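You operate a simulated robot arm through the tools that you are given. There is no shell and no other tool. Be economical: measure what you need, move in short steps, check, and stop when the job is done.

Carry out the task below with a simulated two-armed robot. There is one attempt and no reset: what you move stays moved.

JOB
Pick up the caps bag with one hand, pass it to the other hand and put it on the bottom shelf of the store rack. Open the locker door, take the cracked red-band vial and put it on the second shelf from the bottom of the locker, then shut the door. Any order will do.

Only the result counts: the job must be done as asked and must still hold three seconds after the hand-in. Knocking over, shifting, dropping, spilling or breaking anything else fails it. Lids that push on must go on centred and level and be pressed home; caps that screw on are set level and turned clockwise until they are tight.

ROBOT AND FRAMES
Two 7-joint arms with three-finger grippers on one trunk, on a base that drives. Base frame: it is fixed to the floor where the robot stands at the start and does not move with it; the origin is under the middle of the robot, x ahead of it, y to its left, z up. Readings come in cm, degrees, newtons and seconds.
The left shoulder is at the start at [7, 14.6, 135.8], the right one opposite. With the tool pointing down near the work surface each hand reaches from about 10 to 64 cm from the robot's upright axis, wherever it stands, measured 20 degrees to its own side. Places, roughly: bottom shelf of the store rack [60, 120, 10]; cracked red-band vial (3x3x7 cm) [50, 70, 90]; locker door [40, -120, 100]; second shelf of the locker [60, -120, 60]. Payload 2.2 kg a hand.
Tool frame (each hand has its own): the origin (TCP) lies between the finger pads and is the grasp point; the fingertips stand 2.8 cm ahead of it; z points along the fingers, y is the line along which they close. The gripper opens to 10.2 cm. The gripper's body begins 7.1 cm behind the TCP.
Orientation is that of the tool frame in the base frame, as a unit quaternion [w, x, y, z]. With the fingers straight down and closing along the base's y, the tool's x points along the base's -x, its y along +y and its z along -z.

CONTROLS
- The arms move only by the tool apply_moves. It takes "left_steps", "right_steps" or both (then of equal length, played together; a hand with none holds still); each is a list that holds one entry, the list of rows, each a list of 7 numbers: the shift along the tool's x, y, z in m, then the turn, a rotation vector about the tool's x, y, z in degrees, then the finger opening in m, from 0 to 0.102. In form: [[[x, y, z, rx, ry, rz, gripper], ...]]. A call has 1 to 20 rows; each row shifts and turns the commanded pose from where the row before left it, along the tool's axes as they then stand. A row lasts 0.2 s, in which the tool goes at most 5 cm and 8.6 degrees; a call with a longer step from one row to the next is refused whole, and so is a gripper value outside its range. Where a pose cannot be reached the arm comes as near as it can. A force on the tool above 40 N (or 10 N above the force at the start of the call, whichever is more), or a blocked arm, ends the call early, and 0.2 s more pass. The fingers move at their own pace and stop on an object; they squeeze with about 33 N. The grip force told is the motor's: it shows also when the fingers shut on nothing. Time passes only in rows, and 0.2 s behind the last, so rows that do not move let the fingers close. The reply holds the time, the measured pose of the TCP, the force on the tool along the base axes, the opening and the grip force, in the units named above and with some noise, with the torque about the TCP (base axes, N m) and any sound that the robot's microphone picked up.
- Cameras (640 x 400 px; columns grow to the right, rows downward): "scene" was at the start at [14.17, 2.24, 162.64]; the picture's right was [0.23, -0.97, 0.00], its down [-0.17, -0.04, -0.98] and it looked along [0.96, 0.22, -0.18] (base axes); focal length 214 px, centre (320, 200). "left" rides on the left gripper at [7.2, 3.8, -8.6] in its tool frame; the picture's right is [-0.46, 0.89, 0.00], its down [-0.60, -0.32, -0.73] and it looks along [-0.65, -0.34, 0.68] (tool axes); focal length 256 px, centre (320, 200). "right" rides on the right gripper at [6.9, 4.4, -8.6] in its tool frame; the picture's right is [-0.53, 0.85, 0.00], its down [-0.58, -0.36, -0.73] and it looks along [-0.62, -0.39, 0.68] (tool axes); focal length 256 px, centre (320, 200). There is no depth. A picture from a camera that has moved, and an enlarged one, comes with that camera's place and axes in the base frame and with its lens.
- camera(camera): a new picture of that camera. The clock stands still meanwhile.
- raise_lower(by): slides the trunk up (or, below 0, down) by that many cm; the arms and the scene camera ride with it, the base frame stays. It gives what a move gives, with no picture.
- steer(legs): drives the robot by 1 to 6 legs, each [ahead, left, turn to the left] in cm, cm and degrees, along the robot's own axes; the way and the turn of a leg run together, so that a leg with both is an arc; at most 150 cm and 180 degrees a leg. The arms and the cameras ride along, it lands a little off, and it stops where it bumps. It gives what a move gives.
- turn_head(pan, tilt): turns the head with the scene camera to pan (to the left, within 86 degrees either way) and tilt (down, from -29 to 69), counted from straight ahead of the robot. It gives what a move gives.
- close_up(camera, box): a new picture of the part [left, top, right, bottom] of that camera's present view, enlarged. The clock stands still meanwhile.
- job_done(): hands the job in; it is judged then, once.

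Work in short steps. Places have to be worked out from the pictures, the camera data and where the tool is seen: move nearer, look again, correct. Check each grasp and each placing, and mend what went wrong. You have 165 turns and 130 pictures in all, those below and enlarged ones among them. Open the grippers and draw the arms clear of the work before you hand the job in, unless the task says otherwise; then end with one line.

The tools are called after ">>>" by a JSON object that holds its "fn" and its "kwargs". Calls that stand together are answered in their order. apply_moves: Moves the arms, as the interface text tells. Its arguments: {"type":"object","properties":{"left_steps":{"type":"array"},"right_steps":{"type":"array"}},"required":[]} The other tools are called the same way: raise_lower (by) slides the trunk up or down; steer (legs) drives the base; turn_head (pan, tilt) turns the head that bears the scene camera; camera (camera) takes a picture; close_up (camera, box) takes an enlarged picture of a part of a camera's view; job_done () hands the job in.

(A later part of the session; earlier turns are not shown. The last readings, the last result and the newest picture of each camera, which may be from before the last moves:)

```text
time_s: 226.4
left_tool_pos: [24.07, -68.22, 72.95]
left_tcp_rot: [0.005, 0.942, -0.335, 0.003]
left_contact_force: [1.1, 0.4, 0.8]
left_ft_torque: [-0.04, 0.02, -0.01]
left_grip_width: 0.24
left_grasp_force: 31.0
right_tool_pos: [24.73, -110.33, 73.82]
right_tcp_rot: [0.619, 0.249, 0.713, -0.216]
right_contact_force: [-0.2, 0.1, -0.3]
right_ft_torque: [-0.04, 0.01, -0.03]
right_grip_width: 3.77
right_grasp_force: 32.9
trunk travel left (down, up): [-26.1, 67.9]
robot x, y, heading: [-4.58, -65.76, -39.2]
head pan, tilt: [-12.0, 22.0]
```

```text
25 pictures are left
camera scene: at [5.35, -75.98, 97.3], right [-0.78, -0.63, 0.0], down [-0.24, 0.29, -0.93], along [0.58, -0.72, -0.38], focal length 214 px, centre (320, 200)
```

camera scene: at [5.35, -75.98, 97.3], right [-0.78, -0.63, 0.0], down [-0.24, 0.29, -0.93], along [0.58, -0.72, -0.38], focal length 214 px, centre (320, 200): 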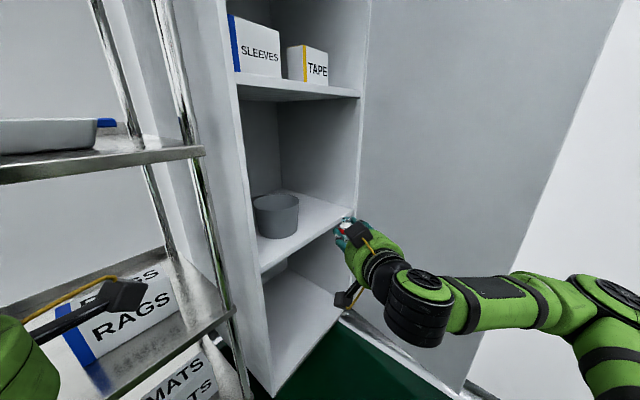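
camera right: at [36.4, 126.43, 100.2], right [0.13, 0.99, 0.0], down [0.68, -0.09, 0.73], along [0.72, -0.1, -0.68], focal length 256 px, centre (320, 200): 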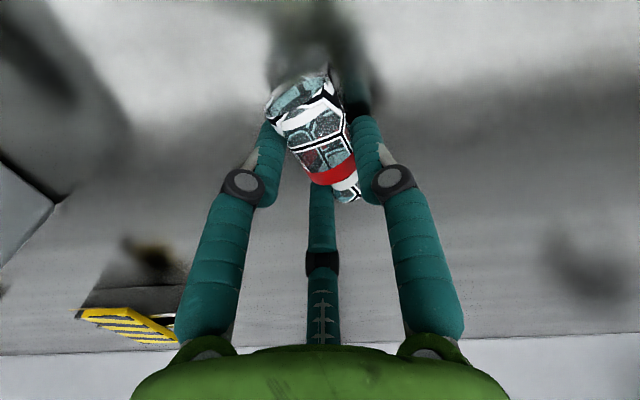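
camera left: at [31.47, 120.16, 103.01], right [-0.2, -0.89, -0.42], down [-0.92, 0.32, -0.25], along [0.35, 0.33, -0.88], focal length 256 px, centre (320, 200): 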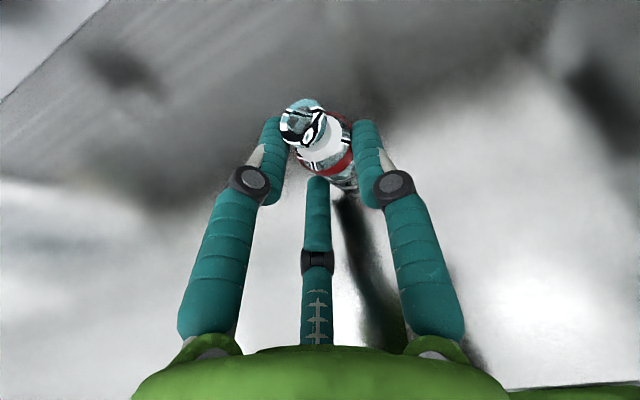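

The second shelf front is at x≈43, z≈60, with free space right of the bowl. I move the hand to about [36, −124, 71], then yaw it to face into the locker and level it.

>>> {"fn": "apply_moves", "kwargs": {"right_steps": [[[0, -0.009, 0.043, 0, 0, 0, 0.0], [0, -0.009, 0.043, 0, 0, 0, 0.0], [0, -0.009, 0.043, 0, 0, 0, 0.0], [0, -0.008, 0.041, 0, 0, 0, 0.0], [0, 0, 0, -6.7, -1.56, -0.46, 0.0], [0, 0, 0, -6.7, -1.56, -0.46, 0.0], [0, 0, 0, -6.7, -1.56, -0.46, 0.0], [0, 0, 0, -6.7, -1.56, -0.46, 0.0], [0, 0, 0, -6.7, -1.56, -0.46, 0.0], [0, 0, 0, 0, 0, 0, 0.0]]]}}

>>> {"fn": "close_up", "kwargs": {"camera": "scene", "box": [220, 130, 440, 310]}}

```text
time_s: 228.6
left_tool_pos: [24.15, -68.08, 72.93]
left_tcp_rot: [0.005, 0.942, -0.334, 0.003]
left_contact_force: [-0.1, -0.1, 0.5]
left_ft_torque: [0.01, 0.02, 0.0]
left_grip_width: 0.21
left_grasp_force: 31.4
right_tool_pos: [33.78, -124.27, 72.45]
right_tcp_rot: [0.706, 0.03, 0.706, -0.029]
right_contact_force: [-1.0, -0.2, -0.6]
right_ft_torque: [0.01, 0.02, 0.01]
right_grip_width: 3.74
right_grasp_force: 33.4
right hand out of reach, approached as far as the arm can: row 3, 4
trunk travel left (down, up): [-26.1, 67.9]
robot x, y, heading: [-4.6, -65.73, -39.1]
head pan, tilt: [-12.0, 22.0]
```

```text
2.22 times, centred on (330, 220) of scene
camera zoom: at [5.35, -75.98, 97.3], right [-0.78, -0.63, 0.0], down [-0.24, 0.29, -0.93], along [0.58, -0.72, -0.37], focal length 477 px, centre (298, 156)
```

zoom: 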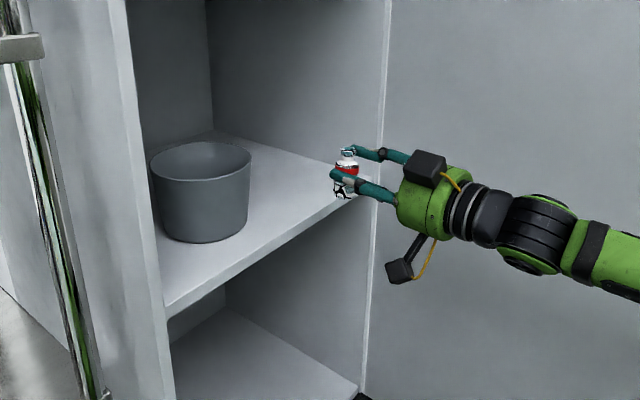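

The vial is upright and in line. I move it 9 cm forward over the shelf.

>>> {"fn": "apply_moves", "kwargs": {"right_steps": [[[0, 0, 0.03, 0, 0, 0, 0.0], [0, 0, 0.03, 0, 0, 0, 0.0], [0, 0, 0.03, 0, 0, 0, 0.0], [0, 0, 0, 0, 0, 0, 0.0]]]}}

```text
time_s: 229.6
left_tool_pos: [24.14, -68.03, 72.98]
left_tcp_rot: [0.005, 0.942, -0.335, 0.004]
left_contact_force: [0.4, -0.2, 0.0]
left_ft_torque: [0.0, 0.0, -0.02]
left_grip_width: 0.2
left_grasp_force: 31.3
right_tool_pos: [42.78, -125.04, 72.68]
right_tcp_rot: [0.706, 0.031, 0.707, -0.03]
right_contact_force: [-0.1, -0.3, 0.0]
right_ft_torque: [-0.02, 0.02, 0.02]
right_grip_width: 3.74
right_grasp_force: 33.3
trunk travel left (down, up): [-26.1, 67.9]
robot x, y, heading: [-4.53, -66.05, -39.2]
head pan, tilt: [-12.0, 22.0]
```

In reach. I go 2.5 cm further and lower 6 cm, then look.

>>> {"fn": "apply_moves", "kwargs": {"right_steps": [[[0, 0, 0.025, 0, 0, 0, 0.0], [0.03, 0, 0, 0, 0, 0, 0.0], [0.03, 0, 0, 0, 0, 0, 0.0], [0, 0, 0, 0, 0, 0, 0.0]]]}}

>>> {"fn": "close_up", "kwargs": {"camera": "scene", "box": [280, 150, 400, 250]}}

```text
time_s: 230.6
left_tool_pos: [24.11, -68.07, 72.98]
left_tcp_rot: [0.005, 0.942, -0.335, 0.004]
left_contact_force: [0.1, -0.6, -0.7]
left_ft_torque: [0.0, 0.02, 0.01]
left_grip_width: 0.2
left_grasp_force: 31.4
right_tool_pos: [45.53, -125.31, 66.4]
right_tcp_rot: [0.706, 0.029, 0.707, -0.029]
right_contact_force: [-0.4, 0.3, -0.1]
right_ft_torque: [0.01, 0.0, 0.0]
right_grip_width: 3.74
right_grasp_force: 32.6
trunk travel left (down, up): [-26.1, 67.9]
robot x, y, heading: [-4.22, -65.82, -39.3]
head pan, tilt: [-12.0, 22.0]
```

```text
4.00 times, centred on (340, 200) of scene
camera zoom: at [5.35, -75.97, 97.31], right [-0.78, -0.63, 0.0], down [-0.24, 0.29, -0.93], along [0.58, -0.72, -0.37], focal length 858 px, centre (240, 200)
```

zoom: 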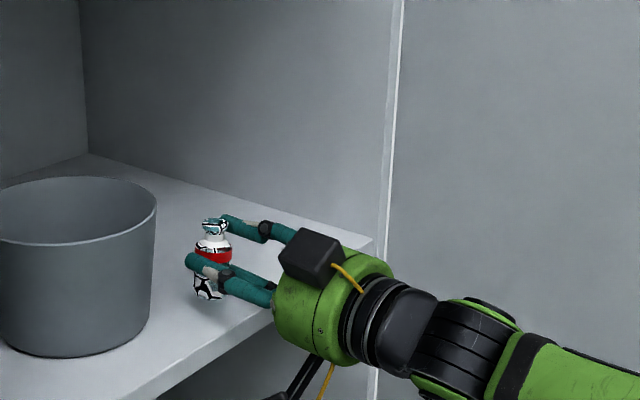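

It is over the shelf beside the bowl. I lower in 4 mm rows, watching for contact.

>>> {"fn": "apply_moves", "kwargs": {"right_steps": [[[0.005, 0, 0, 0, 0, 0, 0.0], [0.005, 0, 0, 0, 0, 0, 0.0], [0.005, 0, 0, 0, 0, 0, 0.0], [0, 0, 0, 0, 0, 0, 0.0]]]}}

```text
time_s: 231.6
left_tool_pos: [24.03, -67.84, 73.18]
left_tcp_rot: [0.005, 0.942, -0.335, 0.006]
left_contact_force: [0.2, 0.1, 0.0]
left_ft_torque: [0.01, -0.01, -0.03]
left_grip_width: 0.21
left_grasp_force: 31.1
right_tool_pos: [45.26, -125.27, 65.56]
right_tcp_rot: [0.71, 0.029, 0.703, -0.03]
right_contact_force: [3.6, -2.2, 19.2]
right_ft_torque: [-0.19, -0.49, -0.06]
right_grip_width: 3.76
right_grasp_force: 32.7
trunk travel left (down, up): [-26.1, 67.9]
robot x, y, heading: [-4.3, -65.92, -39.0]
head pan, tilt: [-12.0, 22.0]
```

Contact at z 65.6 (19 N). I ease up 5 mm to unload and look closely before releasing.

>>> {"fn": "apply_moves", "kwargs": {"right_steps": [[[-0.005, 0, 0, 0, 0, 0, 0.0], [0, 0, 0, 0, 0, 0, 0.0]]]}}

>>> {"fn": "close_up", "kwargs": {"camera": "scene", "box": [310, 190, 370, 240]}}

```text
time_s: 232.2
left_tool_pos: [24.05, -67.89, 73.0]
left_tcp_rot: [0.006, 0.942, -0.334, 0.005]
left_contact_force: [-0.1, 0.4, 0.4]
left_ft_torque: [-0.03, -0.01, 0.02]
left_grip_width: 0.23
left_grasp_force: 31.4
right_tool_pos: [45.27, -125.19, 65.65]
right_tcp_rot: [0.708, 0.029, 0.705, -0.029]
right_contact_force: [1.0, -0.1, 13.9]
right_ft_torque: [-0.1, -0.33, -0.06]
right_grip_width: 3.75
right_grasp_force: 33.1
trunk travel left (down, up): [-26.1, 67.9]
robot x, y, heading: [-4.47, -65.74, -39.3]
head pan, tilt: [-12.0, 22.0]
```

```text
8.00 times, centred on (340, 215) of scene
camera zoom: at [5.21, -75.8, 97.34], right [-0.78, -0.63, 0.0], down [-0.23, 0.29, -0.93], along [0.58, -0.72, -0.37], focal length 1716 px, centre (160, 80)
```

zoom: 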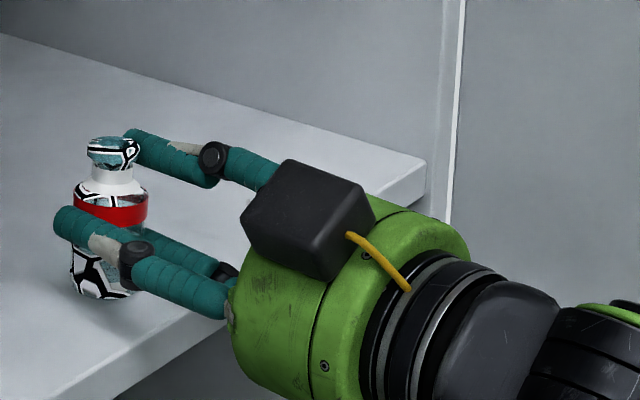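

The vial stands upright on the shelf. I open the fingers gently and draw straight back.

>>> {"fn": "apply_moves", "kwargs": {"right_steps": [[[-0.002, 0, 0, 0, 0, 0, 0.0], [0, 0, 0, 0, 0, 0, 0.038], [0, 0, 0, 0, 0, 0, 0.04], [0, 0, 0, 0, 0, 0, 0.044], [0, 0, 0, 0, 0, 0, 0.05], [0, 0, 0, 0, 0, 0, 0.06], [0, 0, 0, 0, 0, 0, 0.06]]]}}

>>> {"fn": "close_up", "kwargs": {"camera": "scene", "box": [310, 190, 370, 240]}}

```text
time_s: 233.8
left_tool_pos: [24.02, -67.88, 73.0]
left_tcp_rot: [0.005, 0.943, -0.334, 0.005]
left_contact_force: [0.1, 0.1, 0.9]
left_ft_torque: [-0.02, 0.01, -0.01]
left_grip_width: 0.21
left_grasp_force: 31.7
right_tool_pos: [45.35, -125.04, 65.83]
right_tcp_rot: [0.708, 0.028, 0.705, -0.028]
right_contact_force: [1.9, 5.3, 11.3]
right_ft_torque: [0.02, 0.18, -0.08]
right_grip_width: 5.14
right_grasp_force: 0.1
trunk travel left (down, up): [-26.1, 67.9]
robot x, y, heading: [-4.67, -65.62, -39.3]
head pan, tilt: [-12.0, 22.0]
```

```text
8.00 times, centred on (340, 215) of scene
camera zoom: at [5.26, -75.76, 97.35], right [-0.78, -0.63, 0.0], down [-0.23, 0.29, -0.93], along [0.58, -0.72, -0.37], focal length 1716 px, centre (160, 80)
```

zoom: 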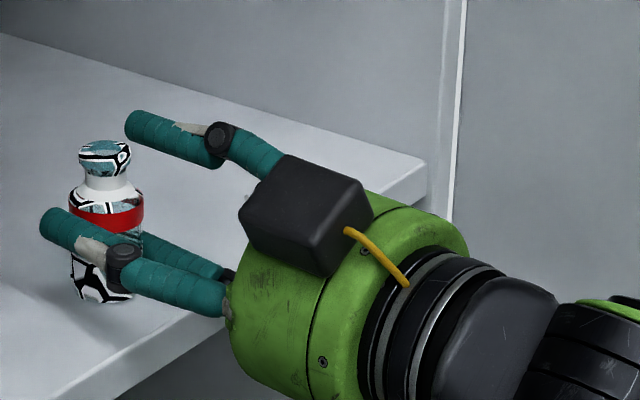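

Released; the lower finger touches the shelf, so I raise 5 mm first and then draw back 12 cm.

>>> {"fn": "apply_moves", "kwargs": {"right_steps": [[[-0.005, 0, 0, 0, 0, 0, 0.055], [-0.002, 0, -0.01, 0, 0, 0, 0.055], [0, 0, -0.02, 0, 0, 0, 0.055], [0, 0, -0.03, 0, 0, 0, 0.055], [0, 0, -0.03, 0, 0, 0, 0.055], [0, 0, -0.03, 0, 0, 0, 0.055], [0, 0, 0, 0, 0, 0, 0.055]]]}}

>>> {"fn": "camera", "kwargs": {"camera": "scene"}}

```text
time_s: 235.4
left_tool_pos: [24.04, -68.14, 73.03]
left_tcp_rot: [0.005, 0.942, -0.334, 0.003]
left_contact_force: [-0.6, 0.3, -0.2]
left_ft_torque: [0.0, 0.0, 0.0]
left_grip_width: 0.2
left_grasp_force: 31.8
right_tool_pos: [33.03, -124.2, 66.14]
right_tcp_rot: [0.706, 0.032, 0.707, -0.03]
right_contact_force: [0.0, -0.1, 0.0]
right_ft_torque: [0.01, -0.02, 0.01]
right_grip_width: 5.49
right_grasp_force: 0.0
trunk travel left (down, up): [-26.1, 67.9]
robot x, y, heading: [-4.04, -65.34, -39.2]
head pan, tilt: [-12.0, 22.0]
```

```text
20 pictures are left
camera scene: at [5.36, -75.97, 97.3], right [-0.78, -0.63, 0.0], down [-0.24, 0.29, -0.93], along [0.58, -0.72, -0.37], focal length 214 px, centre (320, 200)
```

scene: 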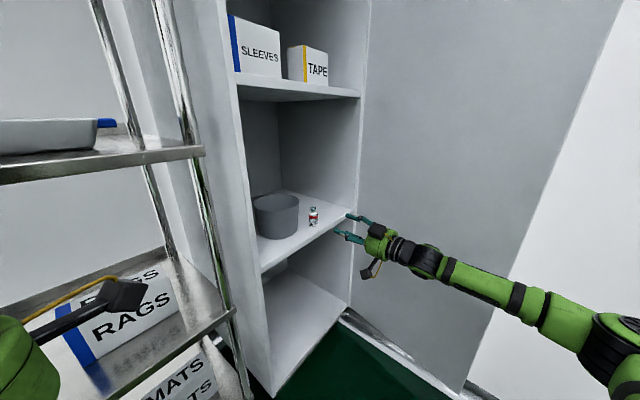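

The vial stands on the second shelf. Now the door: I raise the trunk, draw the right hand back and up, then turn so that it can go around the door's free edge (≈[−4.5,−136]).

>>> {"fn": "raise_lower", "kwargs": {"by": 38}}

>>> {"fn": "apply_moves", "kwargs": {"right_steps": [[[-0.03, 0, -0.03, 0, 0, 0, 0.02], [-0.03, 0, -0.03, 0, 0, 0, 0.0], [-0.03, 0, -0.03, 0, 0, 0, 0.0], [-0.03, 0, -0.03, 0, 0, 0, 0.0], [-0.03, 0, -0.03, 0, 0, 0, 0.0], [0, 0, -0.017, 0, 0, 0, 0.0], [0, 0, 0, 0, 0, 0, 0.0]]]}}

>>> {"fn": "steer", "kwargs": {"legs": [[0, 0, -25]]}}

>>> {"fn": "turn_head", "kwargs": {"pan": -15, "tilt": 15}}

>>> {"fn": "camera", "kwargs": {"camera": "scene"}}

```text
time_s: 239.1
left_tool_pos: [24.22, -68.11, 111.06]
left_tcp_rot: [0.004, 0.942, -0.334, 0.004]
left_contact_force: [0.0, -0.1, 0.0]
left_ft_torque: [0.02, -0.01, 0.01]
left_grip_width: 0.19
left_grasp_force: 31.2
right_tool_pos: [33.04, -124.11, 104.05]
right_tcp_rot: [0.706, 0.031, 0.707, -0.029]
right_contact_force: [0.7, 0.7, -0.4]
right_ft_torque: [0.01, -0.03, 0.0]
right_grip_width: 5.51
right_grasp_force: 0.1
trunk travel left (down, up): [-64.1, 29.9]
robot x, y, heading: [-4.53, -65.62, -39.1]
head pan, tilt: [-12.0, 22.0]
```

```text
time_s: 240.7
left_tool_pos: [24.1, -67.98, 111.01]
left_tcp_rot: [0.005, 0.942, -0.334, 0.004]
left_contact_force: [-0.5, 0.4, -0.2]
left_ft_torque: [-0.06, 0.04, 0.0]
left_grip_width: 0.2
left_grasp_force: 30.9
right_tool_pos: [21.53, -123.08, 115.75]
right_tcp_rot: [0.707, 0.031, 0.706, -0.03]
right_contact_force: [0.6, 0.0, 0.6]
right_ft_torque: [-0.01, 0.02, -0.04]
right_grip_width: 0.18
right_grasp_force: 31.4
right hand out of reach, approached as far as the arm can: row 5, 6
trunk travel left (down, up): [-64.1, 29.9]
robot x, y, heading: [-4.18, -65.37, -39.3]
head pan, tilt: [-12.0, 22.0]
```

```text
time_s: 242.4
left_tool_pos: [20.37, -80.01, 110.95]
left_tcp_rot: [0.005, 0.846, -0.533, 0.003]
left_contact_force: [-0.8, -0.4, 0.4]
left_ft_torque: [-0.02, 0.0, 0.0]
left_grip_width: 0.2
left_grasp_force: 30.9
right_tool_pos: [-5.58, -128.84, 115.8]
right_tcp_rot: [0.684, 0.185, 0.682, -0.184]
right_contact_force: [-0.4, 0.5, -0.7]
right_ft_torque: [0.02, -0.02, 0.02]
right_grip_width: 0.2
right_grasp_force: 31.5
trunk travel left (down, up): [-64.1, 29.9]
robot x, y, heading: [-4.16, -65.71, -64.5]
head pan, tilt: [-12.0, 22.0]
```

```text
time_s: 243.1
left_tool_pos: [20.42, -80.01, 111.08]
left_tcp_rot: [0.006, 0.846, -0.533, 0.003]
left_contact_force: [-0.6, 0.8, 0.2]
left_ft_torque: [-0.04, 0.0, 0.02]
left_grip_width: 0.2
left_grasp_force: 31.1
right_tool_pos: [-5.56, -128.71, 115.7]
right_tcp_rot: [0.684, 0.185, 0.682, -0.184]
right_contact_force: [0.2, 0.1, -0.3]
right_ft_torque: [-0.02, 0.01, 0.03]
right_grip_width: 0.22
right_grasp_force: 30.9
trunk travel left (down, up): [-64.1, 29.9]
robot x, y, heading: [-4.74, -65.45, -64.7]
head pan, tilt: [-15.0, 15.0]
```

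```text
19 pictures are left
camera scene: at [-0.5, -79.3, 136.44], right [-0.98, -0.18, 0.0], down [-0.05, 0.25, -0.97], along [0.18, -0.95, -0.26], focal length 214 px, centre (320, 200)
```

scene: 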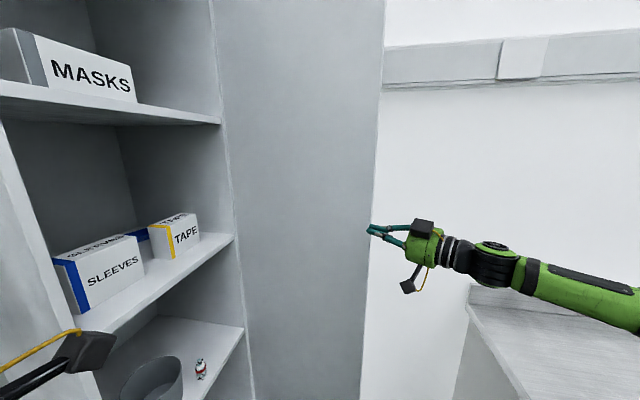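

The hand is just right of the door's edge. I move it 5 cm outward and up, then 16 cm toward the wall past the edge.

>>> {"fn": "apply_moves", "kwargs": {"right_steps": [[[-0.02, -0.0125, -0.0215, 0, 0, 0, 0.0], [-0.02, -0.0125, -0.0215, 0, 0, 0, 0.0], [0, -0.0347, 0.02, 0, 0, 0, 0.0], [0, -0.0347, 0.02, 0, 0, 0, 0.0], [0, -0.0347, 0.02, 0, 0, 0, 0.0], [0, -0.0347, 0.02, 0, 0, 0, 0.0], [0, 0, 0, 0, 0, 0, 0.0]]]}}

>>> {"fn": "camera", "kwargs": {"camera": "scene"}}

```text
time_s: 244.1
left_tool_pos: [20.21, -79.95, 111.0]
left_tcp_rot: [0.004, 0.845, -0.535, 0.003]
left_contact_force: [0.5, -0.4, -1.1]
left_ft_torque: [0.05, 0.1, 0.01]
left_grip_width: 0.23
left_grasp_force: 31.5
right_tool_pos: [-7.13, -139.3, 117.7]
right_tcp_rot: [0.686, 0.183, 0.68, -0.181]
right_contact_force: [-13.1, 12.6, -1.2]
right_ft_torque: [0.15, 0.15, 0.13]
right_grip_width: 0.21
right_grasp_force: 31.5
right hand out of reach, approached as far as the arm can: row 1, 2
trunk travel left (down, up): [-64.1, 29.9]
robot x, y, heading: [-4.38, -65.69, -64.6]
head pan, tilt: [-15.0, 15.0]
stopped in row 5 (right hand): the force on the tool passed its limit at 190 N (the readings are from after the stop); the commanded pose is now the measured one
```

```text
18 pictures are left
camera scene: at [-0.74, -79.07, 136.47], right [-0.98, -0.18, 0.0], down [-0.05, 0.25, -0.97], along [0.17, -0.95, -0.26], focal length 214 px, centre (320, 200)
```

scene: 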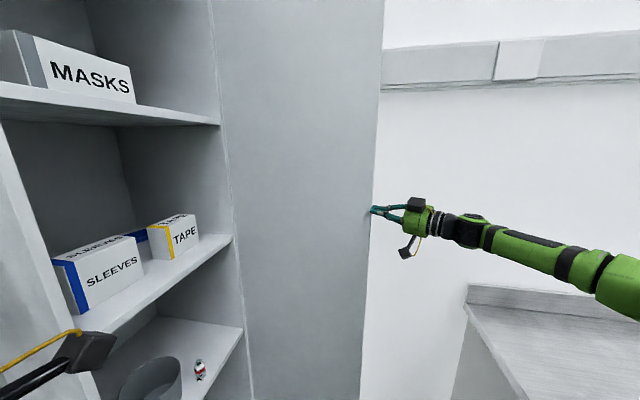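

The fingertips met the door's edge. I turn the base 7° right to move the hand clear, reach 6 cm further toward the wall, and then turn back left to hook behind the door.

>>> {"fn": "steer", "kwargs": {"legs": [[0, 0, -7]]}}

>>> {"fn": "apply_moves", "kwargs": {"right_steps": [[[0, -0.025, 0.018, 0, 0, 0, 0.0], [0, -0.025, 0.018, 0, 0, 0, 0.0], [0, 0, 0, 0, 0, 0, 0.0]]]}}

>>> {"fn": "steer", "kwargs": {"legs": [[0, 0, 5]]}}

>>> {"fn": "camera", "kwargs": {"camera": "scene"}}

```text
time_s: 245.1
left_tool_pos: [18.37, -83.09, 111.0]
left_tcp_rot: [0.006, 0.811, -0.585, 0.002]
left_contact_force: [0.7, 0.8, 0.4]
left_ft_torque: [0.02, -0.01, 0.02]
left_grip_width: 0.23
left_grasp_force: 31.5
right_tool_pos: [-15.56, -138.87, 117.44]
right_tcp_rot: [0.673, 0.224, 0.67, -0.221]
right_contact_force: [0.6, -0.4, 0.1]
right_ft_torque: [-0.02, -0.01, 0.02]
right_grip_width: 0.22
right_grasp_force: 31.4
trunk travel left (down, up): [-64.1, 29.9]
robot x, y, heading: [-4.44, -65.56, -71.6]
head pan, tilt: [-15.0, 15.0]
```

```text
time_s: 245.9
left_tool_pos: [18.25, -82.88, 110.98]
left_tcp_rot: [0.006, 0.812, -0.584, 0.001]
left_contact_force: [0.3, 0.3, 0.0]
left_ft_torque: [-0.01, 0.0, -0.02]
left_grip_width: 0.22
left_grasp_force: 31.3
right_tool_pos: [-15.67, -144.82, 117.57]
right_tcp_rot: [0.673, 0.223, 0.67, -0.221]
right_contact_force: [0.4, 0.0, 0.5]
right_ft_torque: [-0.01, 0.0, -0.02]
right_grip_width: 0.24
right_grasp_force: 31.5
trunk travel left (down, up): [-64.1, 29.9]
robot x, y, heading: [-4.44, -65.85, -71.4]
head pan, tilt: [-15.0, 15.0]
```

```text
time_s: 246.8
left_tool_pos: [19.62, -81.04, 110.95]
left_tcp_rot: [0.005, 0.836, -0.549, 0.002]
left_contact_force: [-0.4, -0.4, -0.3]
left_ft_torque: [0.02, -0.02, 0.01]
left_grip_width: 0.22
left_grasp_force: 31.5
right_tool_pos: [-9.07, -145.48, 117.5]
right_tcp_rot: [0.682, 0.196, 0.678, -0.193]
right_contact_force: [-0.9, 0.3, -0.6]
right_ft_torque: [0.02, -0.01, 0.01]
right_grip_width: 0.23
right_grasp_force: 31.2
trunk travel left (down, up): [-64.1, 29.9]
robot x, y, heading: [-4.56, -65.55, -66.7]
head pan, tilt: [-15.0, 15.0]
```

```text
17 pictures are left
camera scene: at [-1.13, -79.48, 136.44], right [-0.99, -0.15, 0.0], down [-0.04, 0.26, -0.97], along [0.14, -0.96, -0.26], focal length 214 px, centre (320, 200)
```

scene: 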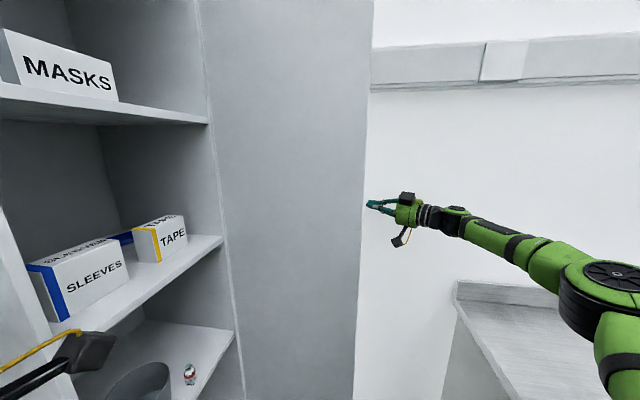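

The hand is now beyond the door's edge plane. I turn left 5° to slip behind the door, then pull it closed by moving the base back-left.

>>> {"fn": "steer", "kwargs": {"legs": [[0, 0, 5]]}}

>>> {"fn": "steer", "kwargs": {"legs": [[-9.5, 9.7, 0]]}}

>>> {"fn": "camera", "kwargs": {"camera": "scene"}}

```text
time_s: 247.7
left_tool_pos: [21.34, -78.81, 110.88]
left_tcp_rot: [0.006, 0.859, -0.511, 0.001]
left_contact_force: [0.3, -0.5, 0.1]
left_ft_torque: [-0.04, 0.02, 0.02]
left_grip_width: 0.22
left_grasp_force: 31.3
right_tool_pos: [-1.37, -145.53, 117.52]
right_tcp_rot: [0.689, 0.163, 0.687, -0.161]
right_contact_force: [0.6, 0.0, 0.7]
right_ft_torque: [0.03, 0.0, -0.01]
right_grip_width: 0.22
right_grasp_force: 31.5
trunk travel left (down, up): [-64.1, 29.9]
robot x, y, heading: [-4.36, -65.78, -61.8]
head pan, tilt: [-15.0, 15.0]
```

```text
time_s: 249.2
left_tool_pos: [24.36, -65.58, 111.17]
left_tcp_rot: [0.001, 0.86, -0.511, 0.008]
left_contact_force: [0.4, -0.2, 0.0]
left_ft_torque: [0.01, -0.05, 0.01]
left_grip_width: 0.21
left_grasp_force: 31.4
right_tool_pos: [2.09, -132.32, 117.29]
right_tcp_rot: [0.693, 0.163, 0.685, -0.157]
right_contact_force: [-1.0, -0.2, -1.1]
right_ft_torque: [-0.02, -0.01, -0.04]
right_grip_width: 0.23
right_grasp_force: 31.0
trunk travel left (down, up): [-64.1, 29.9]
robot x, y, heading: [-0.62, -52.62, -61.5]
head pan, tilt: [-15.0, 15.0]
stopped in leg 1: the robot was blocked; the commanded pose is now the measured one
```

```text
16 pictures are left
camera scene: at [3.41, -65.95, 136.46], right [-0.97, -0.24, -0.01], down [-0.05, 0.25, -0.97], along [0.23, -0.94, -0.26], focal length 214 px, centre (320, 200)
```

scene: 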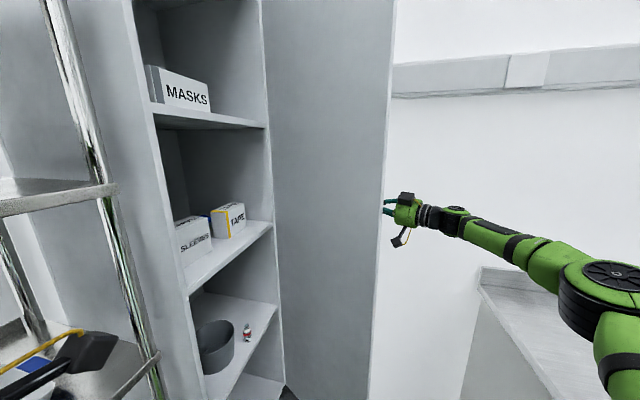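

The door followed to ~61°, but the base was blocked, probably by the left elbow at the rack. I tuck the left hand inward, step slightly away from the rack, then turn left to sweep the door.

>>> {"fn": "apply_moves", "kwargs": {"left_steps": [[[0.015, 0.04, 0, 0, 0, 0, 0.0], [0.015, 0.04, 0, 0, 0, 0, 0.0], [0.015, 0.04, 0, 0, 0, 0, 0.0], [0.015, 0.02, 0, 0, 0, 0, 0.0], [0, 0, 0, 0, 0, 0, 0.0]]]}}

>>> {"fn": "turn_head", "kwargs": {"pan": 60, "tilt": 30}}

>>> {"fn": "camera", "kwargs": {"camera": "scene"}}

```text
time_s: 250.4
left_tool_pos: [18.08, -72.42, 111.41]
left_tcp_rot: [0.007, 0.861, -0.508, 0.013]
left_contact_force: [0.2, 0.4, 0.2]
left_ft_torque: [0.0, -0.04, 0.0]
left_grip_width: 0.23
left_grasp_force: 31.6
left hand out of reach, approached as far as the arm can: row 3, 4
right_tool_pos: [1.59, -131.6, 118.01]
right_tcp_rot: [0.695, 0.16, 0.682, -0.16]
right_contact_force: [0.4, -0.1, -0.4]
right_ft_torque: [-0.01, 0.02, 0.0]
right_grip_width: 0.22
right_grasp_force: 31.5
trunk travel left (down, up): [-64.1, 29.9]
robot x, y, heading: [-0.32, -52.72, -61.4]
head pan, tilt: [-15.0, 15.0]
```

```text
time_s: 251.9
left_tool_pos: [18.11, -72.38, 111.43]
left_tcp_rot: [0.006, 0.861, -0.509, 0.011]
left_contact_force: [0.3, -0.2, 0.1]
left_ft_torque: [-0.01, 0.01, -0.02]
left_grip_width: 0.2
left_grasp_force: 30.9
right_tool_pos: [1.45, -131.56, 118.01]
right_tcp_rot: [0.696, 0.161, 0.682, -0.16]
right_contact_force: [1.1, 0.2, -0.7]
right_ft_torque: [-0.01, -0.03, 0.02]
right_grip_width: 0.23
right_grasp_force: 31.5
trunk travel left (down, up): [-64.1, 29.9]
robot x, y, heading: [-0.35, -52.65, -61.1]
head pan, tilt: [60.0, 30.0]
```

```text
15 pictures are left
camera scene: at [9.56, -56.13, 134.19], right [-0.02, -1.0, 0.01], down [-0.49, 0.01, -0.87], along [0.87, -0.02, -0.49], focal length 214 px, centre (320, 200)
```

scene: 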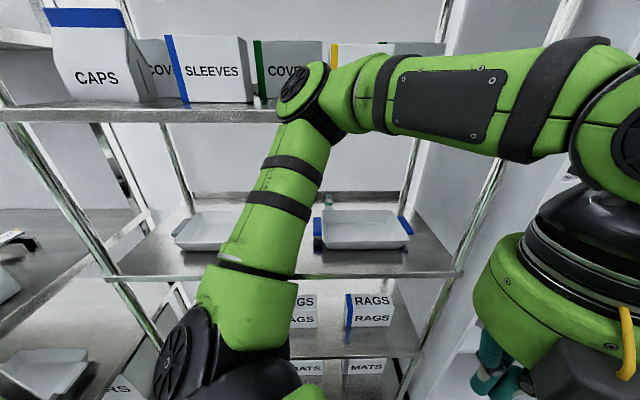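

The left elbow rests against the front edge of the rack's top shelf. I move the base 8 cm away from the rack, raise the right hand 3 cm, and turn left to push the door.

>>> {"fn": "steer", "kwargs": {"legs": [[-3.8, -7, 0]]}}

>>> {"fn": "apply_moves", "kwargs": {"right_steps": [[[-0.03, 0, 0, 0, 0, 0, 0.0], [0, 0, 0, 0, 0, 0, 0.0]]]}}

>>> {"fn": "steer", "kwargs": {"legs": [[0, 0, 10]]}}

>>> {"fn": "turn_head", "kwargs": {"pan": -12, "tilt": 18}}

>>> {"fn": "camera", "kwargs": {"camera": "scene"}}

```text
time_s: 252.9
left_tool_pos: [11.59, -73.3, 110.9]
left_tcp_rot: [0.006, 0.861, -0.509, 0.004]
left_contact_force: [-1.0, 0.2, 0.7]
left_ft_torque: [-0.01, 0.0, 0.02]
left_grip_width: 0.2
left_grasp_force: 31.6
right_tool_pos: [-5.1, -132.36, 117.45]
right_tcp_rot: [0.69, 0.162, 0.688, -0.159]
right_contact_force: [-0.4, 0.2, -0.5]
right_ft_torque: [-0.01, 0.0, 0.0]
right_grip_width: 0.23
right_grasp_force: 31.6
trunk travel left (down, up): [-64.1, 29.9]
robot x, y, heading: [-8.64, -52.71, -61.6]
head pan, tilt: [60.0, 30.0]
```

```text
time_s: 253.5
left_tool_pos: [11.41, -73.22, 111.1]
left_tcp_rot: [0.006, 0.861, -0.509, 0.003]
left_contact_force: [-0.3, -0.4, 0.4]
left_ft_torque: [0.05, -0.02, -0.02]
left_grip_width: 0.21
left_grasp_force: 31.8
right_tool_pos: [-5.34, -132.3, 120.36]
right_tcp_rot: [0.69, 0.162, 0.687, -0.159]
right_contact_force: [-0.7, -0.3, 0.2]
right_ft_torque: [0.03, 0.02, 0.0]
right_grip_width: 0.2
right_grasp_force: 31.6
trunk travel left (down, up): [-64.1, 29.9]
robot x, y, heading: [-8.07, -52.48, -61.4]
head pan, tilt: [60.0, 30.0]
```

```text
time_s: 254.6
left_tool_pos: [14.13, -70.08, 111.09]
left_tcp_rot: [0.006, 0.896, -0.444, 0.004]
left_contact_force: [0.9, -0.6, -0.1]
left_ft_torque: [-0.02, 0.0, 0.03]
left_grip_width: 0.2
left_grasp_force: 31.5
right_tool_pos: [5.88, -130.79, 120.42]
right_tcp_rot: [0.699, 0.11, 0.699, -0.105]
right_contact_force: [-0.3, -0.5, 0.3]
right_ft_torque: [-0.01, 0.01, 0.0]
right_grip_width: 0.23
right_grasp_force: 31.4
trunk travel left (down, up): [-64.1, 29.9]
robot x, y, heading: [-8.14, -52.81, -53.1]
head pan, tilt: [60.0, 30.0]
stopped in leg 1: the force on the tool passed its limit at 73 N (the readings are from after the stop); the commanded pose is now the measured one
```

```text
time_s: 256.1
left_tool_pos: [14.22, -70.16, 110.99]
left_tcp_rot: [0.006, 0.896, -0.443, 0.003]
left_contact_force: [0.8, 0.0, -1.0]
left_ft_torque: [-0.01, 0.04, 0.02]
left_grip_width: 0.2
left_grasp_force: 31.0
right_tool_pos: [5.92, -131.04, 120.13]
right_tcp_rot: [0.699, 0.11, 0.699, -0.106]
right_contact_force: [0.2, 0.1, 0.3]
right_ft_torque: [-0.01, 0.04, 0.0]
right_grip_width: 0.2
right_grasp_force: 31.6
trunk travel left (down, up): [-64.1, 29.9]
robot x, y, heading: [-8.14, -52.87, -52.9]
head pan, tilt: [-12.0, 18.0]
```

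```text
14 pictures are left
camera scene: at [-1.31, -65.0, 135.95], right [-0.91, -0.42, 0.0], down [-0.13, 0.28, -0.95], along [0.4, -0.86, -0.31], focal length 214 px, centre (320, 200)
```

scene: 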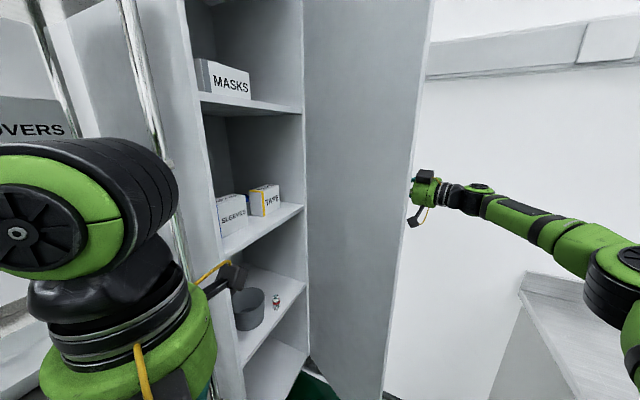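

The hand is behind the door. I now push it closed with slow arm steps along the arc.

>>> {"fn": "apply_moves", "kwargs": {"right_steps": [[[0, 0.015, 0.004, 0, 0, 0, 0.0], [0, 0.0194, 0.005, 0, 0, 0, 0.0], [0, 0.0194, 0.005, 0, 0, 0, 0.0], [0, 0.0194, 0.005, 0, 0, 0, 0.0], [0, 0.018, 0.009, 0, 0, 0, 0.0], [0, 0.018, 0.009, 0, 0, 0, 0.0], [0, 0.018, 0.009, 0, 0, 0, 0.0], [0, 0.016, 0.0115, 0, 0, 0, 0.0], [0, 0.016, 0.0115, 0, 0, 0, 0.0], [0, 0.016, 0.0115, 0, 0, 0, 0.0], [0, 0, 0, 0, 0, 0, 0.0]]]}}

>>> {"fn": "camera", "kwargs": {"camera": "scene"}}

```text
time_s: 258.5
left_tool_pos: [14.28, -70.22, 111.01]
left_tcp_rot: [0.006, 0.896, -0.444, 0.003]
left_contact_force: [-0.2, 0.1, 0.3]
left_ft_torque: [0.03, 0.03, 0.01]
left_grip_width: 0.22
left_grasp_force: 31.8
right_tool_pos: [18.91, -116.63, 120.36]
right_tcp_rot: [0.699, 0.111, 0.699, -0.106]
right_contact_force: [-0.2, -0.1, 0.2]
right_ft_torque: [0.02, 0.01, -0.01]
right_grip_width: 0.23
right_grasp_force: 31.4
trunk travel left (down, up): [-64.1, 29.9]
robot x, y, heading: [-8.59, -52.67, -53.3]
head pan, tilt: [-12.0, 18.0]
```

```text
13 pictures are left
camera scene: at [-1.35, -65.01, 135.96], right [-0.91, -0.42, 0.0], down [-0.13, 0.28, -0.95], along [0.4, -0.86, -0.31], focal length 214 px, centre (320, 200)
```

scene: 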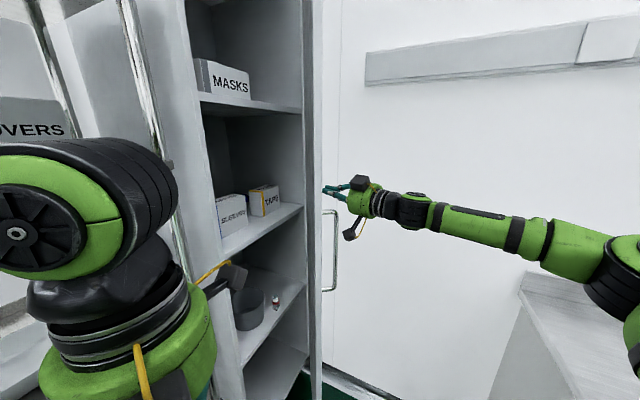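

The door swings on well (~35°). I keep pushing it toward +x.

>>> {"fn": "apply_moves", "kwargs": {"right_steps": [[[0, 0.0092, 0.021, 0, 0, 0, 0.0], [0, 0.0092, 0.021, 0, 0, 0, 0.0], [0, 0.0092, 0.021, 0, 0, 0, 0.0], [0, 0.0092, 0.021, 0, 0, 0, 0.0], [0, 0.0092, 0.021, 0, 0, 0, 0.0], [0, 0.0092, 0.021, 0, 0, 0, 0.0], [0, 0.0092, 0.021, 0, 0, 0, 0.0], [0, 0, 0, 0, 0, 0, 0.0]]]}}

>>> {"fn": "camera", "kwargs": {"camera": "scene"}}

```text
time_s: 260.3
left_tool_pos: [14.24, -70.17, 111.06]
left_tcp_rot: [0.005, 0.896, -0.443, 0.003]
left_contact_force: [-0.4, -1.1, 0.1]
left_ft_torque: [0.0, -0.04, -0.02]
left_grip_width: 0.21
left_grasp_force: 31.5
right_tool_pos: [34.84, -114.95, 120.32]
right_tcp_rot: [0.699, 0.11, 0.698, -0.106]
right_contact_force: [0.5, -0.2, -0.4]
right_ft_torque: [0.04, 0.02, 0.05]
right_grip_width: 0.19
right_grasp_force: 31.4
trunk travel left (down, up): [-64.1, 29.9]
robot x, y, heading: [-7.87, -52.51, -52.9]
head pan, tilt: [-12.0, 18.0]
```

```text
12 pictures are left
camera scene: at [-1.4, -65.03, 135.96], right [-0.91, -0.42, 0.0], down [-0.13, 0.28, -0.95], along [0.4, -0.86, -0.31], focal length 214 px, centre (320, 200)
```

scene: 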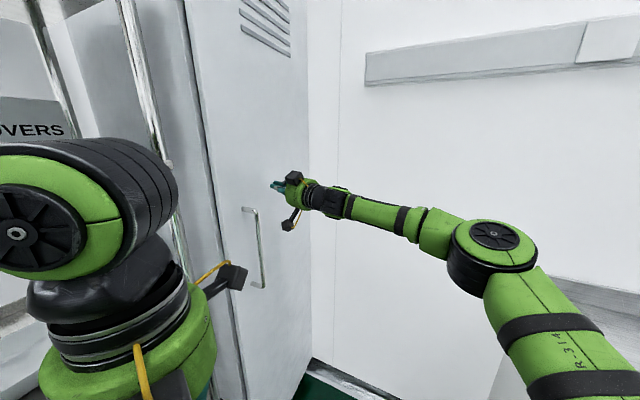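

The door is nearly shut. I press forward until resistance is felt.

>>> {"fn": "apply_moves", "kwargs": {"right_steps": [[[0, 0.004, 0.0133, 0, 0, 0, 0.0], [0, 0.004, 0.0133, 0, 0, 0, 0.0], [0, 0.003, 0.01, 0, 0, 0, 0.0], [0, 0.003, 0.01, 0, 0, 0, 0.0], [0, 0.003, 0.01, 0, 0, 0, 0.0], [0, 0, 0, 0, 0, 0, 0.0]]]}}

```text
time_s: 261.3
left_tool_pos: [13.4, -69.8, 111.09]
left_tcp_rot: [0.007, 0.895, -0.446, 0.006]
left_contact_force: [0.2, 0.2, 0.7]
left_ft_torque: [0.0, 0.03, -0.01]
left_grip_width: 0.23
left_grasp_force: 31.0
right_tool_pos: [38.06, -115.48, 120.62]
right_tcp_rot: [0.699, 0.114, 0.697, -0.111]
right_contact_force: [-27.6, 8.8, -1.0]
right_ft_torque: [0.07, 0.04, 0.4]
right_grip_width: 0.17
right_grasp_force: 31.1
trunk travel left (down, up): [-64.1, 29.9]
robot x, y, heading: [-8.78, -52.43, -53.1]
head pan, tilt: [-12.0, 18.0]
stopped in row 5 (right hand): the force on the tool passed its limit at 60 N (the readings are from after the stop); the commanded pose is now the measured one
```

The door is pressed shut (60 N at the stop). I withdraw, turn to face the rack with the CAPS bag and take a look, verifying the door on the way.

>>> {"fn": "steer", "kwargs": {"legs": [[-23, 2.4, 0]]}}

>>> {"fn": "close_up", "kwargs": {"camera": "scene", "box": [160, 0, 420, 400]}}

>>> {"fn": "steer", "kwargs": {"legs": [[0, 0, 53], [0, 12, 0]]}}

>>> {"fn": "raise_lower", "kwargs": {"by": 20}}

>>> {"fn": "turn_head", "kwargs": {"pan": 0, "tilt": 10}}

>>> {"fn": "camera", "kwargs": {"camera": "scene"}}

```text
time_s: 263.0
left_tool_pos: [2.31, -50.33, 110.93]
left_tcp_rot: [0.005, 0.897, -0.442, 0.003]
left_contact_force: [-0.1, -0.1, -0.1]
left_ft_torque: [0.01, 0.01, -0.02]
left_grip_width: 0.21
left_grasp_force: 30.5
right_tool_pos: [27.53, -95.49, 119.93]
right_tcp_rot: [0.696, 0.112, 0.701, -0.106]
right_contact_force: [-0.5, -0.2, -0.3]
right_ft_torque: [-0.02, -0.02, -0.01]
right_grip_width: 0.22
right_grasp_force: 31.4
trunk travel left (down, up): [-64.1, 29.9]
robot x, y, heading: [-20.2, -33.03, -53.1]
head pan, tilt: [-12.0, 18.0]
```

```text
1.00 times, centred on (290, 200) of scene (not enlarged: the box is as wide or as high as the picture)
camera zoom: at [-13.27, -45.23, 135.94], right [-0.91, -0.42, 0.0], down [-0.13, 0.28, -0.95], along [0.4, -0.86, -0.31], focal length 214 px, centre (350, 200)
```

zoom: 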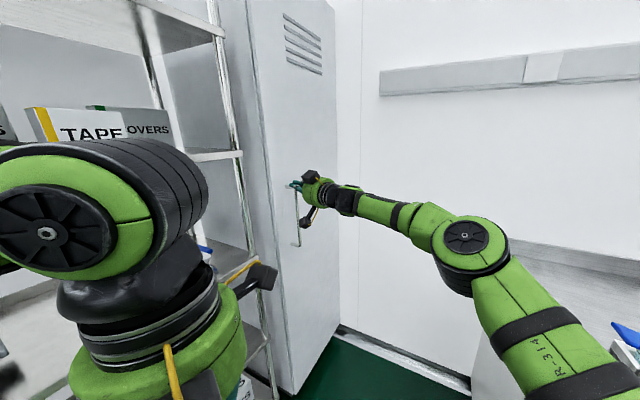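

```text
time_s: 266.6
left_tool_pos: [7.05, -13.16, 110.9]
left_tcp_rot: [0.003, 1.0, 0.007, 0.005]
left_contact_force: [0.0, 0.4, 0.0]
left_ft_torque: [0.01, 0.01, 0.0]
left_grip_width: 0.22
left_grasp_force: 31.1
right_tool_pos: [58.31, -20.0, 119.99]
right_tcp_rot: [0.671, -0.214, 0.676, 0.218]
right_contact_force: [-0.1, -0.1, 0.3]
right_ft_torque: [0.03, -0.01, 0.06]
right_grip_width: 0.18
right_grasp_force: 31.2
trunk travel left (down, up): [-64.1, 29.9]
robot x, y, heading: [-20.48, -20.93, 0.4]
head pan, tilt: [-12.0, 18.0]
```

```text
time_s: 267.3
left_tool_pos: [7.01, -13.03, 113.81]
left_tcp_rot: [0.003, 1.0, 0.006, 0.006]
left_contact_force: [-0.1, 0.5, -0.7]
left_ft_torque: [-0.02, 0.02, -0.01]
left_grip_width: 0.2
left_grasp_force: 31.1
right_tool_pos: [58.43, -19.82, 121.25]
right_tcp_rot: [0.663, -0.219, 0.683, 0.214]
right_contact_force: [0.7, -0.6, -1.5]
right_ft_torque: [0.06, -0.06, 0.04]
right_grip_width: 0.24
right_grasp_force: 31.3
trunk travel left (down, up): [-66.8, 27.2]
robot x, y, heading: [-20.66, -21.02, 0.5]
head pan, tilt: [-12.0, 18.0]
stopped: the force on the tool passed its limit at 55 N (the readings are from after the stop); the commanded pose is now the measured one
```

```text
time_s: 268.1
left_tool_pos: [7.02, -12.98, 113.65]
left_tcp_rot: [0.004, 1.0, 0.007, 0.006]
left_contact_force: [-0.4, -0.1, 0.6]
left_ft_torque: [0.04, 0.0, 0.0]
left_grip_width: 0.2
left_grasp_force: 31.3
right_tool_pos: [58.33, -19.63, 121.26]
right_tcp_rot: [0.664, -0.22, 0.682, 0.215]
right_contact_force: [0.8, -0.1, -1.7]
right_ft_torque: [0.07, -0.1, 0.05]
right_grip_width: 0.24
right_grasp_force: 31.0
trunk travel left (down, up): [-66.8, 27.2]
robot x, y, heading: [-20.58, -21.15, 0.7]
head pan, tilt: [0.0, 10.0]
```

```text
10 pictures are left
camera scene: at [-6.09, -20.57, 139.9], right [0.01, -1.0, 0.0], down [-0.17, 0.0, -0.98], along [0.98, 0.01, -0.17], focal length 214 px, centre (320, 200)
```

scene: 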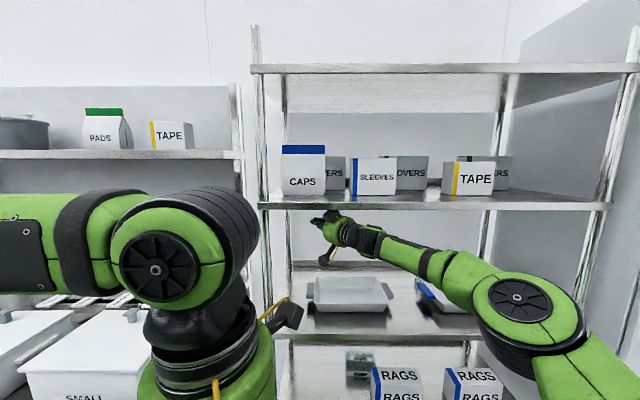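

The right hand was under the rack's shelf; that lift only pressed on the shelf's underside, and the items above stand unmoved. The door is flush. I lower a little, back out, and then raise the trunk.

>>> {"fn": "raise_lower", "kwargs": {"by": -3}}

>>> {"fn": "steer", "kwargs": {"legs": [[-28, 0, 0], [0, 23, 0]]}}

>>> {"fn": "raise_lower", "kwargs": {"by": 33}}

>>> {"fn": "apply_moves", "kwargs": {"right_steps": [[[0, 0, 0, 4.3, 0.06, 7.38, 0.08], [0, 0, 0, 4.3, 0.06, 7.38, 0.08], [0, 0, 0, 4.3, 0.06, 7.38, 0.08], [0, 0, 0, 4.3, 0.06, 7.38, 0.08], [0, 0, 0, 4.3, 0.06, 7.38, 0.08], [0, 0, 0, 4.3, 0.06, 7.38, 0.08], [0, 0, 0, 4.3, 0.06, 7.38, 0.08], [0, 0, 0, 4.3, 0.06, 7.38, 0.08], [0, 0, 0, 4.3, 0.06, 7.38, 0.08], [0, 0, 0, 4.3, 0.06, 7.38, 0.08], [0, 0, 0, 4.3, 0.06, 7.38, 0.08], [0, 0, 0, 4.3, 0.06, 7.38, 0.08], [0, 0, 0, 4.3, 0.06, 7.38, 0.08], [0, 0, 0, 0, 0, 0, 0.08]]]}}

```text
time_s: 268.8
left_tool_pos: [6.95, -13.08, 110.66]
left_tcp_rot: [0.004, 1.0, 0.007, 0.006]
left_contact_force: [-0.9, -0.7, -1.0]
left_ft_torque: [-0.01, 0.01, -0.03]
left_grip_width: 0.2
left_grasp_force: 31.4
right_tool_pos: [58.23, -19.77, 118.33]
right_tcp_rot: [0.664, -0.22, 0.681, 0.215]
right_contact_force: [0.6, 0.6, 0.6]
right_ft_torque: [0.0, 0.01, -0.02]
right_grip_width: 0.2
right_grasp_force: 31.8
trunk travel left (down, up): [-63.8, 30.2]
robot x, y, heading: [-20.41, -20.64, 0.6]
head pan, tilt: [0.0, 10.0]
```

```text
time_s: 272.1
left_tool_pos: [-21.32, 9.27, 110.55]
left_tcp_rot: [0.004, 1.0, 0.006, 0.006]
left_contact_force: [-0.5, 1.0, -0.7]
left_ft_torque: [-0.01, 0.0, -0.02]
left_grip_width: 0.2
left_grasp_force: 31.6
right_tool_pos: [30.16, 2.51, 118.39]
right_tcp_rot: [0.665, -0.219, 0.681, 0.215]
right_contact_force: [0.0, -0.1, 0.3]
right_ft_torque: [0.01, 0.0, 0.02]
right_grip_width: 0.21
right_grasp_force: 31.5
trunk travel left (down, up): [-63.8, 30.2]
robot x, y, heading: [-48.48, 1.35, 0.4]
head pan, tilt: [0.0, 10.0]
```

```text
time_s: 275.1
left_tool_pos: [-21.16, 9.4, 140.7]
left_tcp_rot: [0.004, 1.0, 0.006, 0.006]
left_contact_force: [-0.3, 0.3, -0.8]
left_ft_torque: [0.0, 0.04, -0.01]
left_grip_width: 0.22
left_grasp_force: 31.2
right_tool_pos: [30.3, 2.59, 148.45]
right_tcp_rot: [0.664, -0.219, 0.682, 0.215]
right_contact_force: [-0.5, 0.8, -0.5]
right_ft_torque: [-0.01, 0.03, 0.01]
right_grip_width: 0.21
right_grasp_force: 31.4
right hand out of reach, approached as far as the arm can: row 1
trunk travel left (down, up): [-94.0, 0.0]
robot x, y, heading: [-48.27, 1.41, 0.4]
head pan, tilt: [0.0, 10.0]
```

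```text
time_s: 278.1
left_tool_pos: [-21.19, 9.34, 140.89]
left_tcp_rot: [0.003, 1.0, 0.006, 0.006]
left_contact_force: [0.1, 0.2, 0.5]
left_ft_torque: [0.01, 0.02, -0.02]
left_grip_width: 0.21
left_grasp_force: 31.7
right_tool_pos: [26.25, 1.32, 145.9]
right_tcp_rot: [0.309, 0.636, 0.635, 0.31]
right_contact_force: [0.3, 0.0, 0.5]
right_ft_torque: [-0.02, -0.04, -0.01]
right_grip_width: 7.98
right_grasp_force: 0.1
right hand out of reach, approached as far as the arm can: row 10, 11, 12, 13
trunk travel left (down, up): [-94.0, 0.0]
robot x, y, heading: [-48.72, 1.41, 0.1]
head pan, tilt: [0.0, 10.0]
```

The right hand is now pitched 38° with its closing axis in the vertical plane. I drive so it is in front of the CAPS bag and look with the wrist camera.

>>> {"fn": "steer", "kwargs": {"legs": [[19, -15.5, 0]]}}

>>> {"fn": "camera", "kwargs": {"camera": "right"}}

>>> {"fn": "close_up", "kwargs": {"camera": "scene", "box": [230, 120, 410, 250]}}

```text
time_s: 279.9
left_tool_pos: [-2.21, -5.53, 140.94]
left_tcp_rot: [0.005, 1.0, 0.003, 0.007]
left_contact_force: [-0.4, 0.4, -0.3]
left_ft_torque: [0.03, -0.05, -0.01]
left_grip_width: 0.21
left_grasp_force: 31.3
right_tool_pos: [45.19, -13.87, 146.21]
right_tcp_rot: [0.313, 0.636, 0.633, 0.31]
right_contact_force: [-0.7, 0.7, -0.1]
right_ft_torque: [-0.02, 0.03, -0.01]
right_grip_width: 8.0
right_grasp_force: 0.2
trunk travel left (down, up): [-94.0, 0.0]
robot x, y, heading: [-29.1, -13.47, -0.0]
head pan, tilt: [0.0, 10.0]
```

```text
9 pictures are left
camera right: at [41.03, -6.93, 155.06], right [0.51, -0.54, 0.67], down [-0.8, -0.57, 0.16], along [0.3, -0.62, -0.73], focal length 256 px, centre (320, 200)
```

right: 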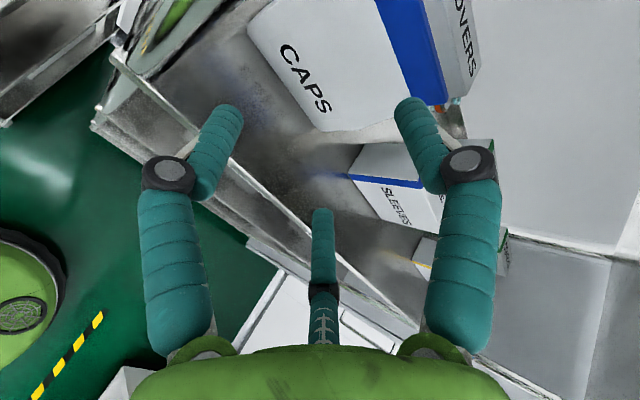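

```text
3.08 times, centred on (320, 185) of scene
camera zoom: at [-15.38, -12.97, 167.19], right [0.0, -1.0, 0.0], down [-0.17, 0.0, -0.99], along [0.99, 0.0, -0.17], focal length 660 px, centre (320, 246)
```

zoom: 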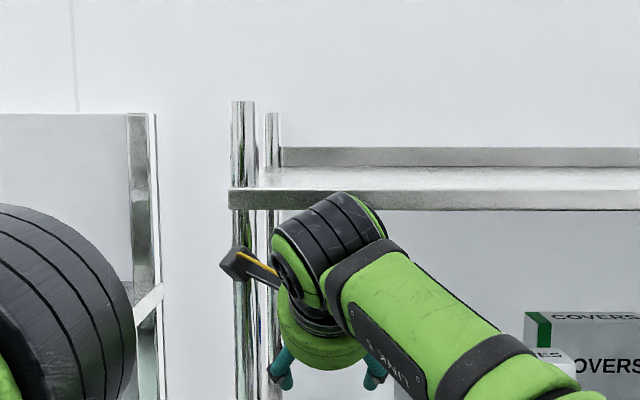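

The bag's front face is at x≈58, y −7…−21.5, top fold z≈142–146, with the box behind it at x≈70. I pitch to 48°, open fully, and approach to just before the fold, 3 cm high.

>>> {"fn": "apply_moves", "kwargs": {"right_steps": [[[0, 0.006, -0.006, 5, 0, 0, 0.1], [0, 0.006, -0.006, 5, 0, 0, 0.1], [0, 0, 0, 0, 0, 0, 0.1]]]}}

>>> {"fn": "steer", "kwargs": {"legs": [[8, 0, 0]]}}

>>> {"fn": "camera", "kwargs": {"camera": "right"}}

```text
time_s: 280.7
left_tool_pos: [-1.77, -5.9, 140.88]
left_tcp_rot: [0.005, 1.0, 0.004, 0.006]
left_contact_force: [0.2, 0.2, -0.4]
left_ft_torque: [-0.01, -0.02, 0.02]
left_grip_width: 0.21
left_grasp_force: 31.0
right_tool_pos: [44.63, -14.46, 145.81]
right_tcp_rot: [0.297, 0.644, 0.641, 0.295]
right_contact_force: [-0.1, -0.1, -0.3]
right_ft_torque: [0.0, -0.01, 0.01]
right_grip_width: 9.98
right_grasp_force: 0.0
right hand out of reach, approached as far as the arm can: row 1, 2
trunk travel left (down, up): [-94.0, 0.0]
robot x, y, heading: [-29.55, -13.48, 0.3]
head pan, tilt: [0.0, 10.0]
```

```text
time_s: 281.8
left_tool_pos: [4.25, -6.1, 140.94]
left_tcp_rot: [0.003, 1.0, 0.006, 0.006]
left_contact_force: [-0.2, -0.9, 0.4]
left_ft_torque: [0.07, 0.01, 0.02]
left_grip_width: 0.22
left_grasp_force: 31.1
right_tool_pos: [50.14, -14.98, 146.37]
right_tcp_rot: [0.297, 0.638, 0.648, 0.292]
right_contact_force: [-13.6, -1.6, -1.9]
right_ft_torque: [0.1, -1.63, 1.25]
right_grip_width: 10.0
right_grasp_force: 0.0
trunk travel left (down, up): [-94.0, 0.0]
robot x, y, heading: [-23.03, -13.2, 0.1]
head pan, tilt: [0.0, 10.0]
stopped in leg 1: the force on the tool passed its limit at 285 N (the readings are from after the stop); the commanded pose is now the measured one
```

```text
7 pictures are left
camera right: at [46.38, -7.88, 155.22], right [0.56, -0.52, 0.65], down [-0.79, -0.58, 0.21], along [0.27, -0.63, -0.73], focal length 256 px, centre (320, 200)
```

right: 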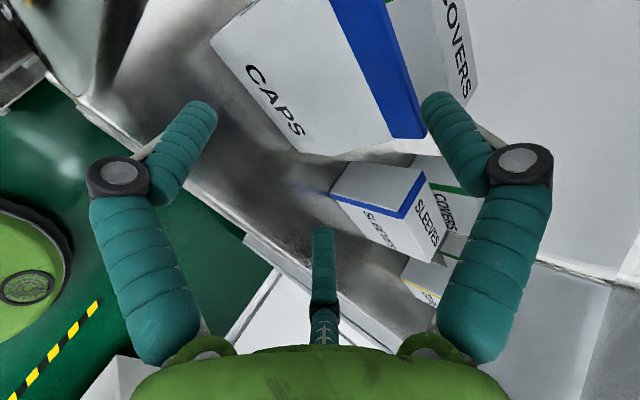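

The wrist camera box hit the rack's left post. I back off 4 cm, shift 4 cm to the right so it clears the post, and go forward in smaller legs.

>>> {"fn": "steer", "kwargs": {"legs": [[-4, 0, 0], [0, -4, 0], [5, 0, 0]]}}

```text
time_s: 283.6
left_tool_pos: [4.29, -10.1, 141.05]
left_tcp_rot: [0.003, 1.0, 0.005, 0.01]
left_contact_force: [-1.5, 0.3, -0.2]
left_ft_torque: [-0.01, -0.12, 0.01]
left_grip_width: 0.2
left_grasp_force: 31.4
right_tool_pos: [50.13, -19.25, 146.75]
right_tcp_rot: [0.3, 0.64, 0.645, 0.291]
right_contact_force: [-1.8, 0.0, 0.4]
right_ft_torque: [-0.02, -0.07, -0.02]
right_grip_width: 10.02
right_grasp_force: 0.3
trunk travel left (down, up): [-94.0, 0.0]
robot x, y, heading: [-22.0, -17.45, -0.1]
head pan, tilt: [0.0, 10.0]
```

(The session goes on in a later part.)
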